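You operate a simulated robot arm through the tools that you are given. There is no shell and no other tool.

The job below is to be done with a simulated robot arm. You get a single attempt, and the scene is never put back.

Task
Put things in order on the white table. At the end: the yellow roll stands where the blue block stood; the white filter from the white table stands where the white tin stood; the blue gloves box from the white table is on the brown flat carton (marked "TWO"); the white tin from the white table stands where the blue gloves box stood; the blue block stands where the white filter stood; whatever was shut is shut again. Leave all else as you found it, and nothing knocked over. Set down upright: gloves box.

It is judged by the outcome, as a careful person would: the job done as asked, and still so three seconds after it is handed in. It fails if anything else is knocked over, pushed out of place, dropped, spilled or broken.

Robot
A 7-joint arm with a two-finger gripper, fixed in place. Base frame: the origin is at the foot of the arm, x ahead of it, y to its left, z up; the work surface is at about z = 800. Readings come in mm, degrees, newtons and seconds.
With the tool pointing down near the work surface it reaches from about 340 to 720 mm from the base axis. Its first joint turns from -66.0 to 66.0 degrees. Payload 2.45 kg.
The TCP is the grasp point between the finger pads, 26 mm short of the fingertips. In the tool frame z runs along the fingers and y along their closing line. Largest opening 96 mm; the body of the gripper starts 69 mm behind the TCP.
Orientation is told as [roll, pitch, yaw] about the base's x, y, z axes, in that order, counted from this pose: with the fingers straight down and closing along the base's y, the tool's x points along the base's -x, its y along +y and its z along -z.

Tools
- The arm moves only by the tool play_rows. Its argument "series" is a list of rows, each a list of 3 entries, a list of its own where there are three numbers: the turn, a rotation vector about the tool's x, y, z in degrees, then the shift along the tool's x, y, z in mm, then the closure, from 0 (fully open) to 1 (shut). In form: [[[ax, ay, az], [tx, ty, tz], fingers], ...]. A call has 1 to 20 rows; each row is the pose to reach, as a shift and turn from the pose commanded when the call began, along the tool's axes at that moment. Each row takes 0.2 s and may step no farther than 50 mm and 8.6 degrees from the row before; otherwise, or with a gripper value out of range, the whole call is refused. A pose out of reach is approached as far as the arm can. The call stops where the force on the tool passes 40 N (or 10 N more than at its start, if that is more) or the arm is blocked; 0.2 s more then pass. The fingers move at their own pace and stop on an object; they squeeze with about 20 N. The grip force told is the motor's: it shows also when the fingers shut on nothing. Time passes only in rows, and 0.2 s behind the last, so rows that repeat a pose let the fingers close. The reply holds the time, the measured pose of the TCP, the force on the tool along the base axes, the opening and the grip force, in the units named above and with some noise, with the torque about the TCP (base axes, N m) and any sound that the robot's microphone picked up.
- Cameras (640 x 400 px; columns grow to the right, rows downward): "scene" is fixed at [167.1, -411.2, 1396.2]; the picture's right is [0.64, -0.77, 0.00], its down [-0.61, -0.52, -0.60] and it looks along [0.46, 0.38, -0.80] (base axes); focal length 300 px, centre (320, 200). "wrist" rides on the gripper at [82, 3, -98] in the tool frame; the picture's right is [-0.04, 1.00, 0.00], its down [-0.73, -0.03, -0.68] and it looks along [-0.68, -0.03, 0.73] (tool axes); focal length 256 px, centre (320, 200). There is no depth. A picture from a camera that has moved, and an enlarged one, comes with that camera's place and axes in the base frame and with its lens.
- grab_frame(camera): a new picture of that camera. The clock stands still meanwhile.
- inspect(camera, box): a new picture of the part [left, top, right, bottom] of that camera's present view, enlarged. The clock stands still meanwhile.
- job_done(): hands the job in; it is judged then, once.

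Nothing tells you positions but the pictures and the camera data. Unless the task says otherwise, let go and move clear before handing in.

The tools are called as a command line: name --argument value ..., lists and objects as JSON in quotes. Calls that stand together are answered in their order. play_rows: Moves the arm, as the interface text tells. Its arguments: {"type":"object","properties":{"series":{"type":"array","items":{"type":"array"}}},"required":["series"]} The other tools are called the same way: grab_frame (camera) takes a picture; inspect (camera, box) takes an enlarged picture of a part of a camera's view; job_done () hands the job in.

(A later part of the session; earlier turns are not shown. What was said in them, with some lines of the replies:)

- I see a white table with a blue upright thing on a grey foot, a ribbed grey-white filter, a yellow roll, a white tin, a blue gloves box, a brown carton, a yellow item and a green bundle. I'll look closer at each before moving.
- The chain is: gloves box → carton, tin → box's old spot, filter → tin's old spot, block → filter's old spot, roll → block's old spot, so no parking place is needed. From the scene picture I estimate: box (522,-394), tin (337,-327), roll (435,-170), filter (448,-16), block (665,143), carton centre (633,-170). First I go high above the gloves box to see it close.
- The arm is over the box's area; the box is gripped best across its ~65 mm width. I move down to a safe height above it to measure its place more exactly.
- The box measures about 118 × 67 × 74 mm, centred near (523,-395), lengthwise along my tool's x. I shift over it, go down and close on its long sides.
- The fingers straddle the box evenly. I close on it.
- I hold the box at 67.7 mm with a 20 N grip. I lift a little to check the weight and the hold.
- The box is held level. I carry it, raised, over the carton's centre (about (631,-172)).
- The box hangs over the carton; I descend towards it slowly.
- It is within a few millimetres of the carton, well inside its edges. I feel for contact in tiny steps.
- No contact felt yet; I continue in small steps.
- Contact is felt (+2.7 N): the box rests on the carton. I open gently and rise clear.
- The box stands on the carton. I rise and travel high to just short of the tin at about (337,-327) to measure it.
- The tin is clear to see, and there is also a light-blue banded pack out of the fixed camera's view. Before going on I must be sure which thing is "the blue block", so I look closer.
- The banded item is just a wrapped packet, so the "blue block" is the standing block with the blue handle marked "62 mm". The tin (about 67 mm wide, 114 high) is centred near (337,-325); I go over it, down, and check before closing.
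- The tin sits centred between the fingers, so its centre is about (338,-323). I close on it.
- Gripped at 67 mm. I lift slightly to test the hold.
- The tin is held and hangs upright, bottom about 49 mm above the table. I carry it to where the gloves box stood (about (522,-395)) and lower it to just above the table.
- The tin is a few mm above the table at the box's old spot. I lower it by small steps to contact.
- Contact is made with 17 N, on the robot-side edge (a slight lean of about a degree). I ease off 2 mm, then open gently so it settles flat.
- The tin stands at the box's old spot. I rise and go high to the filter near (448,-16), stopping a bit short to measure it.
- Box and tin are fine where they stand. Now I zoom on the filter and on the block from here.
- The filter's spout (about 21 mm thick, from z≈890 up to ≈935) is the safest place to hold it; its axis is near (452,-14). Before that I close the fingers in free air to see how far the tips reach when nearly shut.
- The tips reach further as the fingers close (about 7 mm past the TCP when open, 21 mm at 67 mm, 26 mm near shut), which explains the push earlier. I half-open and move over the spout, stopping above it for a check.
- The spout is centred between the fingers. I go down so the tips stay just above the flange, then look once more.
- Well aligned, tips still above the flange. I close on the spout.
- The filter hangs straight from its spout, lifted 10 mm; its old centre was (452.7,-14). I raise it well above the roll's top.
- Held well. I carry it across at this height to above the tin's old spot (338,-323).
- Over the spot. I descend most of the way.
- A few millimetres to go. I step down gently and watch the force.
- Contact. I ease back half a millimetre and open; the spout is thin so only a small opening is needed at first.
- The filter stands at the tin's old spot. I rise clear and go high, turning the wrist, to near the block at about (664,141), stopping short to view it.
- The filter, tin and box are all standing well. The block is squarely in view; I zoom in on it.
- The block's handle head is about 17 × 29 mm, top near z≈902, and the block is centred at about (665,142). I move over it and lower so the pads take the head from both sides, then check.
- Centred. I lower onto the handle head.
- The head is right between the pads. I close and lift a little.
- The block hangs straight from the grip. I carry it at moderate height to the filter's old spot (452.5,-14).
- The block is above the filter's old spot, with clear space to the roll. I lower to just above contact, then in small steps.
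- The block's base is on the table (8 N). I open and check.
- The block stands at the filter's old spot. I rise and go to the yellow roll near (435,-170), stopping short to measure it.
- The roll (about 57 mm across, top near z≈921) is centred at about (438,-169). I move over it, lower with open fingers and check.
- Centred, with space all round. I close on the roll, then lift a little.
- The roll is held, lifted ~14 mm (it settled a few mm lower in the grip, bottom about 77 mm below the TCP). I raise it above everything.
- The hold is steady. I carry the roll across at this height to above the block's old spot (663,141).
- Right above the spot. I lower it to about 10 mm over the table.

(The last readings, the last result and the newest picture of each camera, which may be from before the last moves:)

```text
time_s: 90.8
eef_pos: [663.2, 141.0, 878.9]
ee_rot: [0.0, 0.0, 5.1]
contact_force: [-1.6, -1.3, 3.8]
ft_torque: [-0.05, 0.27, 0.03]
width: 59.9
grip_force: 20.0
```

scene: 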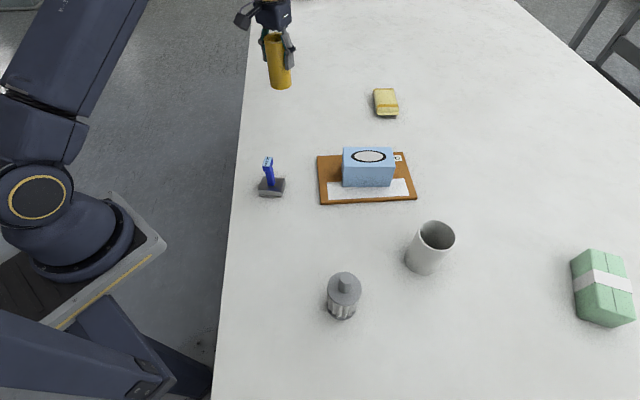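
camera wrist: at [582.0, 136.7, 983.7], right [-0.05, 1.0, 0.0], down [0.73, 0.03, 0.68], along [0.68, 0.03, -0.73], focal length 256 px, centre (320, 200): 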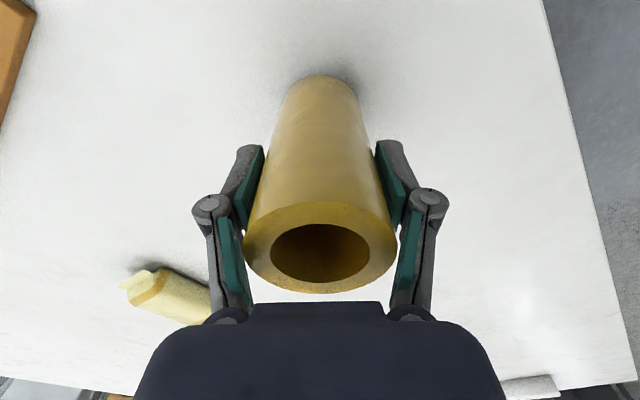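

Contact (about 4 N). I add half a millimetre and open gently.

play_rows --series '[[[0, 0, 0], [0, 0, 0.4], 1], [[0, 0, 0], [0, 0, 0.4], 0.36], [[0, 0, 0], [0, 0, 0.4], 0.33], [[0, 0, 0], [0, 0, 0.4], 0.28], [[0, 0, 0], [0, 0, 0.4], 0.2], [[0, 0, 0], [0, 0, 0.4], 0.1], [[0, 0, 0], [0, 0, 0.4], 0], [[0, 0, 0], [0, 0, 0.4], 0]]'

grab_frame --camera "wrist"

inspect --camera "scene" --box '[230, 40, 350, 140]'

```text
time_s: 92.6
eef_pos: [663.2, 141.3, 876.7]
ee_rot: [0.1, 0.0, 4.9]
contact_force: [0.0, 0.5, 0.0]
ft_torque: [0.06, -0.02, -0.01]
width: 96.0
grip_force: 0.0
```

```text
taken
camera wrist: at [581.7, 137.7, 974.2], right [-0.05, 1.0, 0.0], down [0.73, 0.03, 0.68], along [0.68, 0.03, -0.73], focal length 256 px, centre (320, 200)
```

wrist: 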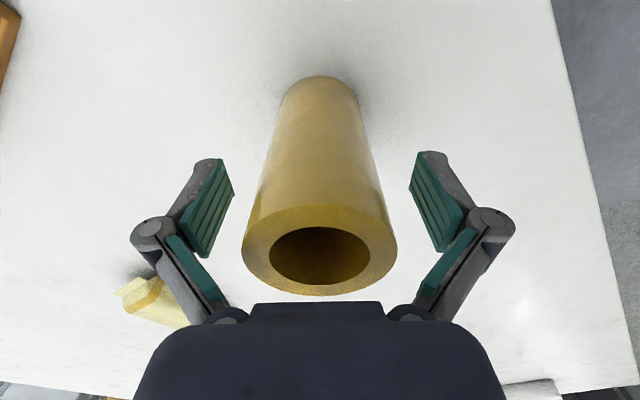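

```text
4.00 times, centred on (290, 90) of scene
camera zoom: at [167.1, -411.2, 1396.2], right [0.64, -0.77, 0.0], down [-0.61, -0.52, -0.6], along [0.46, 0.38, -0.8], focal length 1200 px, centre (440, 640)
```

zoom: 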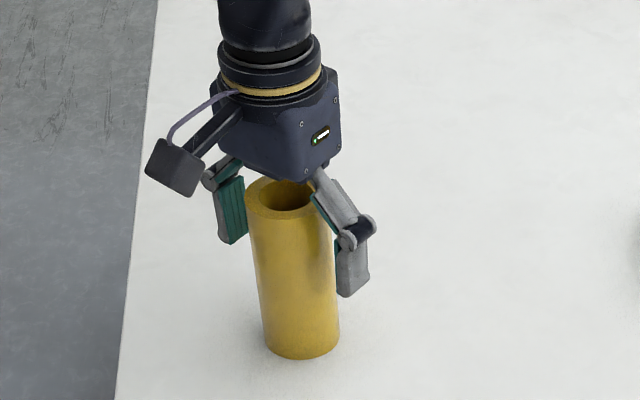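

The roll stands on the block's old spot, fingers clear of it. I rise straight up and draw back towards the starting pose, then check everything.

play_rows --series '[[[0, 0, 0], [0, 0, -15], 0], [[0, 0, 0], [0, 0, -45], 0], [[0, 0, 0], [0, 0, -85], 0], [[0, 0, 0], [0, 0, -125], 0], [[0, 0, 0], [0, 0, -165], 0], [[0, 0, 0], [0, 0, -195], 0], [[0, 0, 0], [40, -15, -195], 0], [[0, 0, 0], [80, -30, -195], 0], [[0, 0, 0], [120, -45, -195], 0], [[0, 0, 0], [160, -60, -195], 0], [[0, 0, 0], [200, -75, -195], 0], [[0, 0, 0], [240, -90, -195], 0], [[0, 0, 0], [260, -95, -195], 0], [[0, 0, 0], [260, -95, -195], 0]]'

grab_frame --camera "scene"

grab_frame --camera "wrist"

```text
time_s: 95.6
eef_pos: [409.6, 22.5, 1072.5]
ee_rot: [0.0, 0.0, 4.9]
contact_force: [-0.3, -0.3, -0.1]
ft_torque: [-0.01, -0.03, 0.01]
width: 96.1
grip_force: 0.1
```

```text
taken
```

scene: 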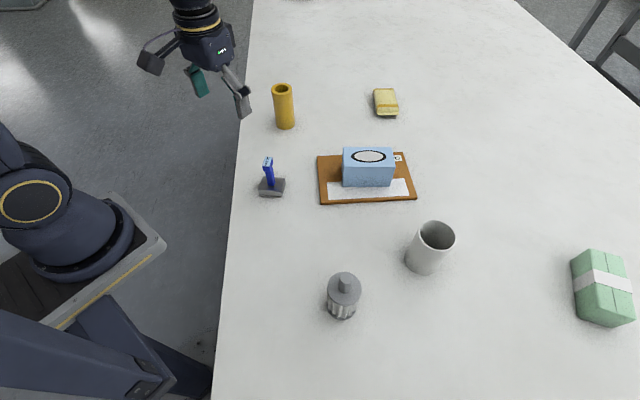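

```text
taken
camera wrist: at [330.2, 18.7, 1169.9], right [-0.05, 1.0, 0.0], down [0.73, 0.03, 0.68], along [0.68, 0.03, -0.73], focal length 256 px, centre (320, 200)
```

wrist: 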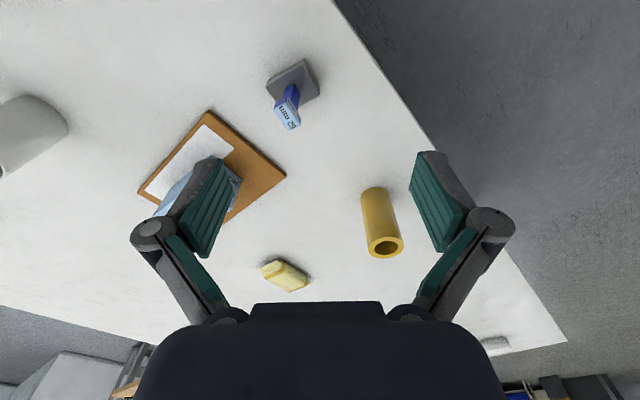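

Everything stands in its new place and nothing else has moved. I take a last close look at the tin, filter and the box on the carton to verify their places.

inspect --camera "scene" --box '[290, 200, 482, 340]'

inspect --camera "scene" --box '[240, 70, 440, 210]'

```text
2.86 times, centred on (386, 270) of scene
camera zoom: at [167.1, -411.2, 1396.2], right [0.64, -0.77, 0.0], down [-0.61, -0.52, -0.6], along [0.46, 0.38, -0.8], focal length 857 px, centre (131, 0)
```

zoom: 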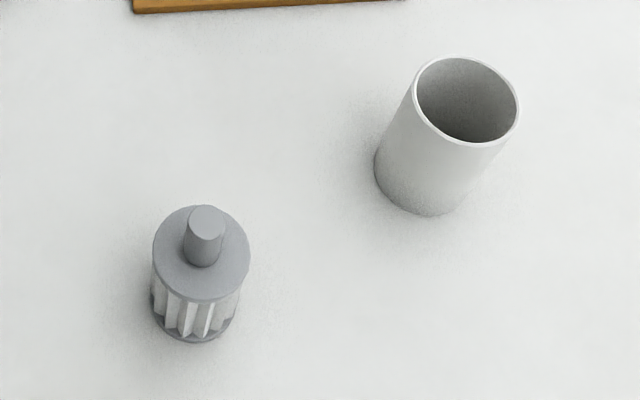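

```text
2.86 times, centred on (340, 140) of scene
camera zoom: at [167.1, -411.2, 1396.2], right [0.64, -0.77, 0.0], down [-0.61, -0.52, -0.6], along [0.46, 0.38, -0.8], focal length 857 px, centre (263, 371)
```

zoom: 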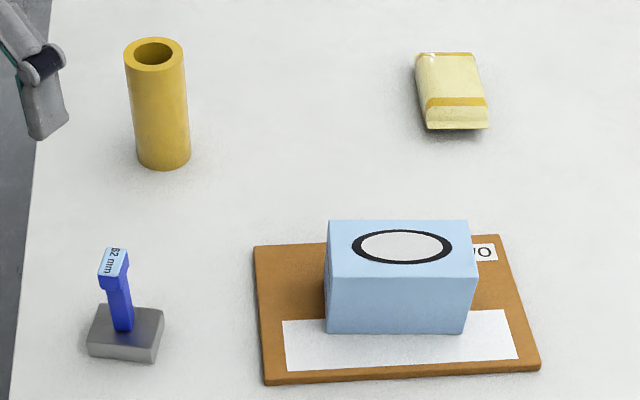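

All five things are where the task wants them:

- The box is upright on carton "TWO".
- The tin is on the box's old spot.
- The filter is on the tin's old spot.
- The block is on the filter's old spot.
- The roll is on the block's old spot.

The carton, packets and green bundle look as they did at the start, I opened nothing, and the arm is clear with empty fingers, so I hand in.

job_done

```text
The job is handed in.
```

The job is handed in, and in the last pictures everything the task named was in its new place and standing upright:

- **Gloves box:** upright on the brown carton marked "TWO", well inside its edges.
- **White tin:** where the gloves box stood.
- **White filter:** where the white tin stood.
- **Blue block:** where the white filter stood. I took the "blue block" to be the block with the blue handle marked "62 mm". The only other candidate was a light-blue wrapped packet lying on the table, which I left alone.
- **Yellow roll:** where the blue block stood.

By my measurements from the pictures and the arm's readings, the moved things sit within a few millimetres of the old spots. The carton, the yellow and green packs and the blue packet look as they did at the start, and nothing was knocked over. I found nothing shut and opened nothing. The arm is drawn back near its starting pose with the fingers open and empty.
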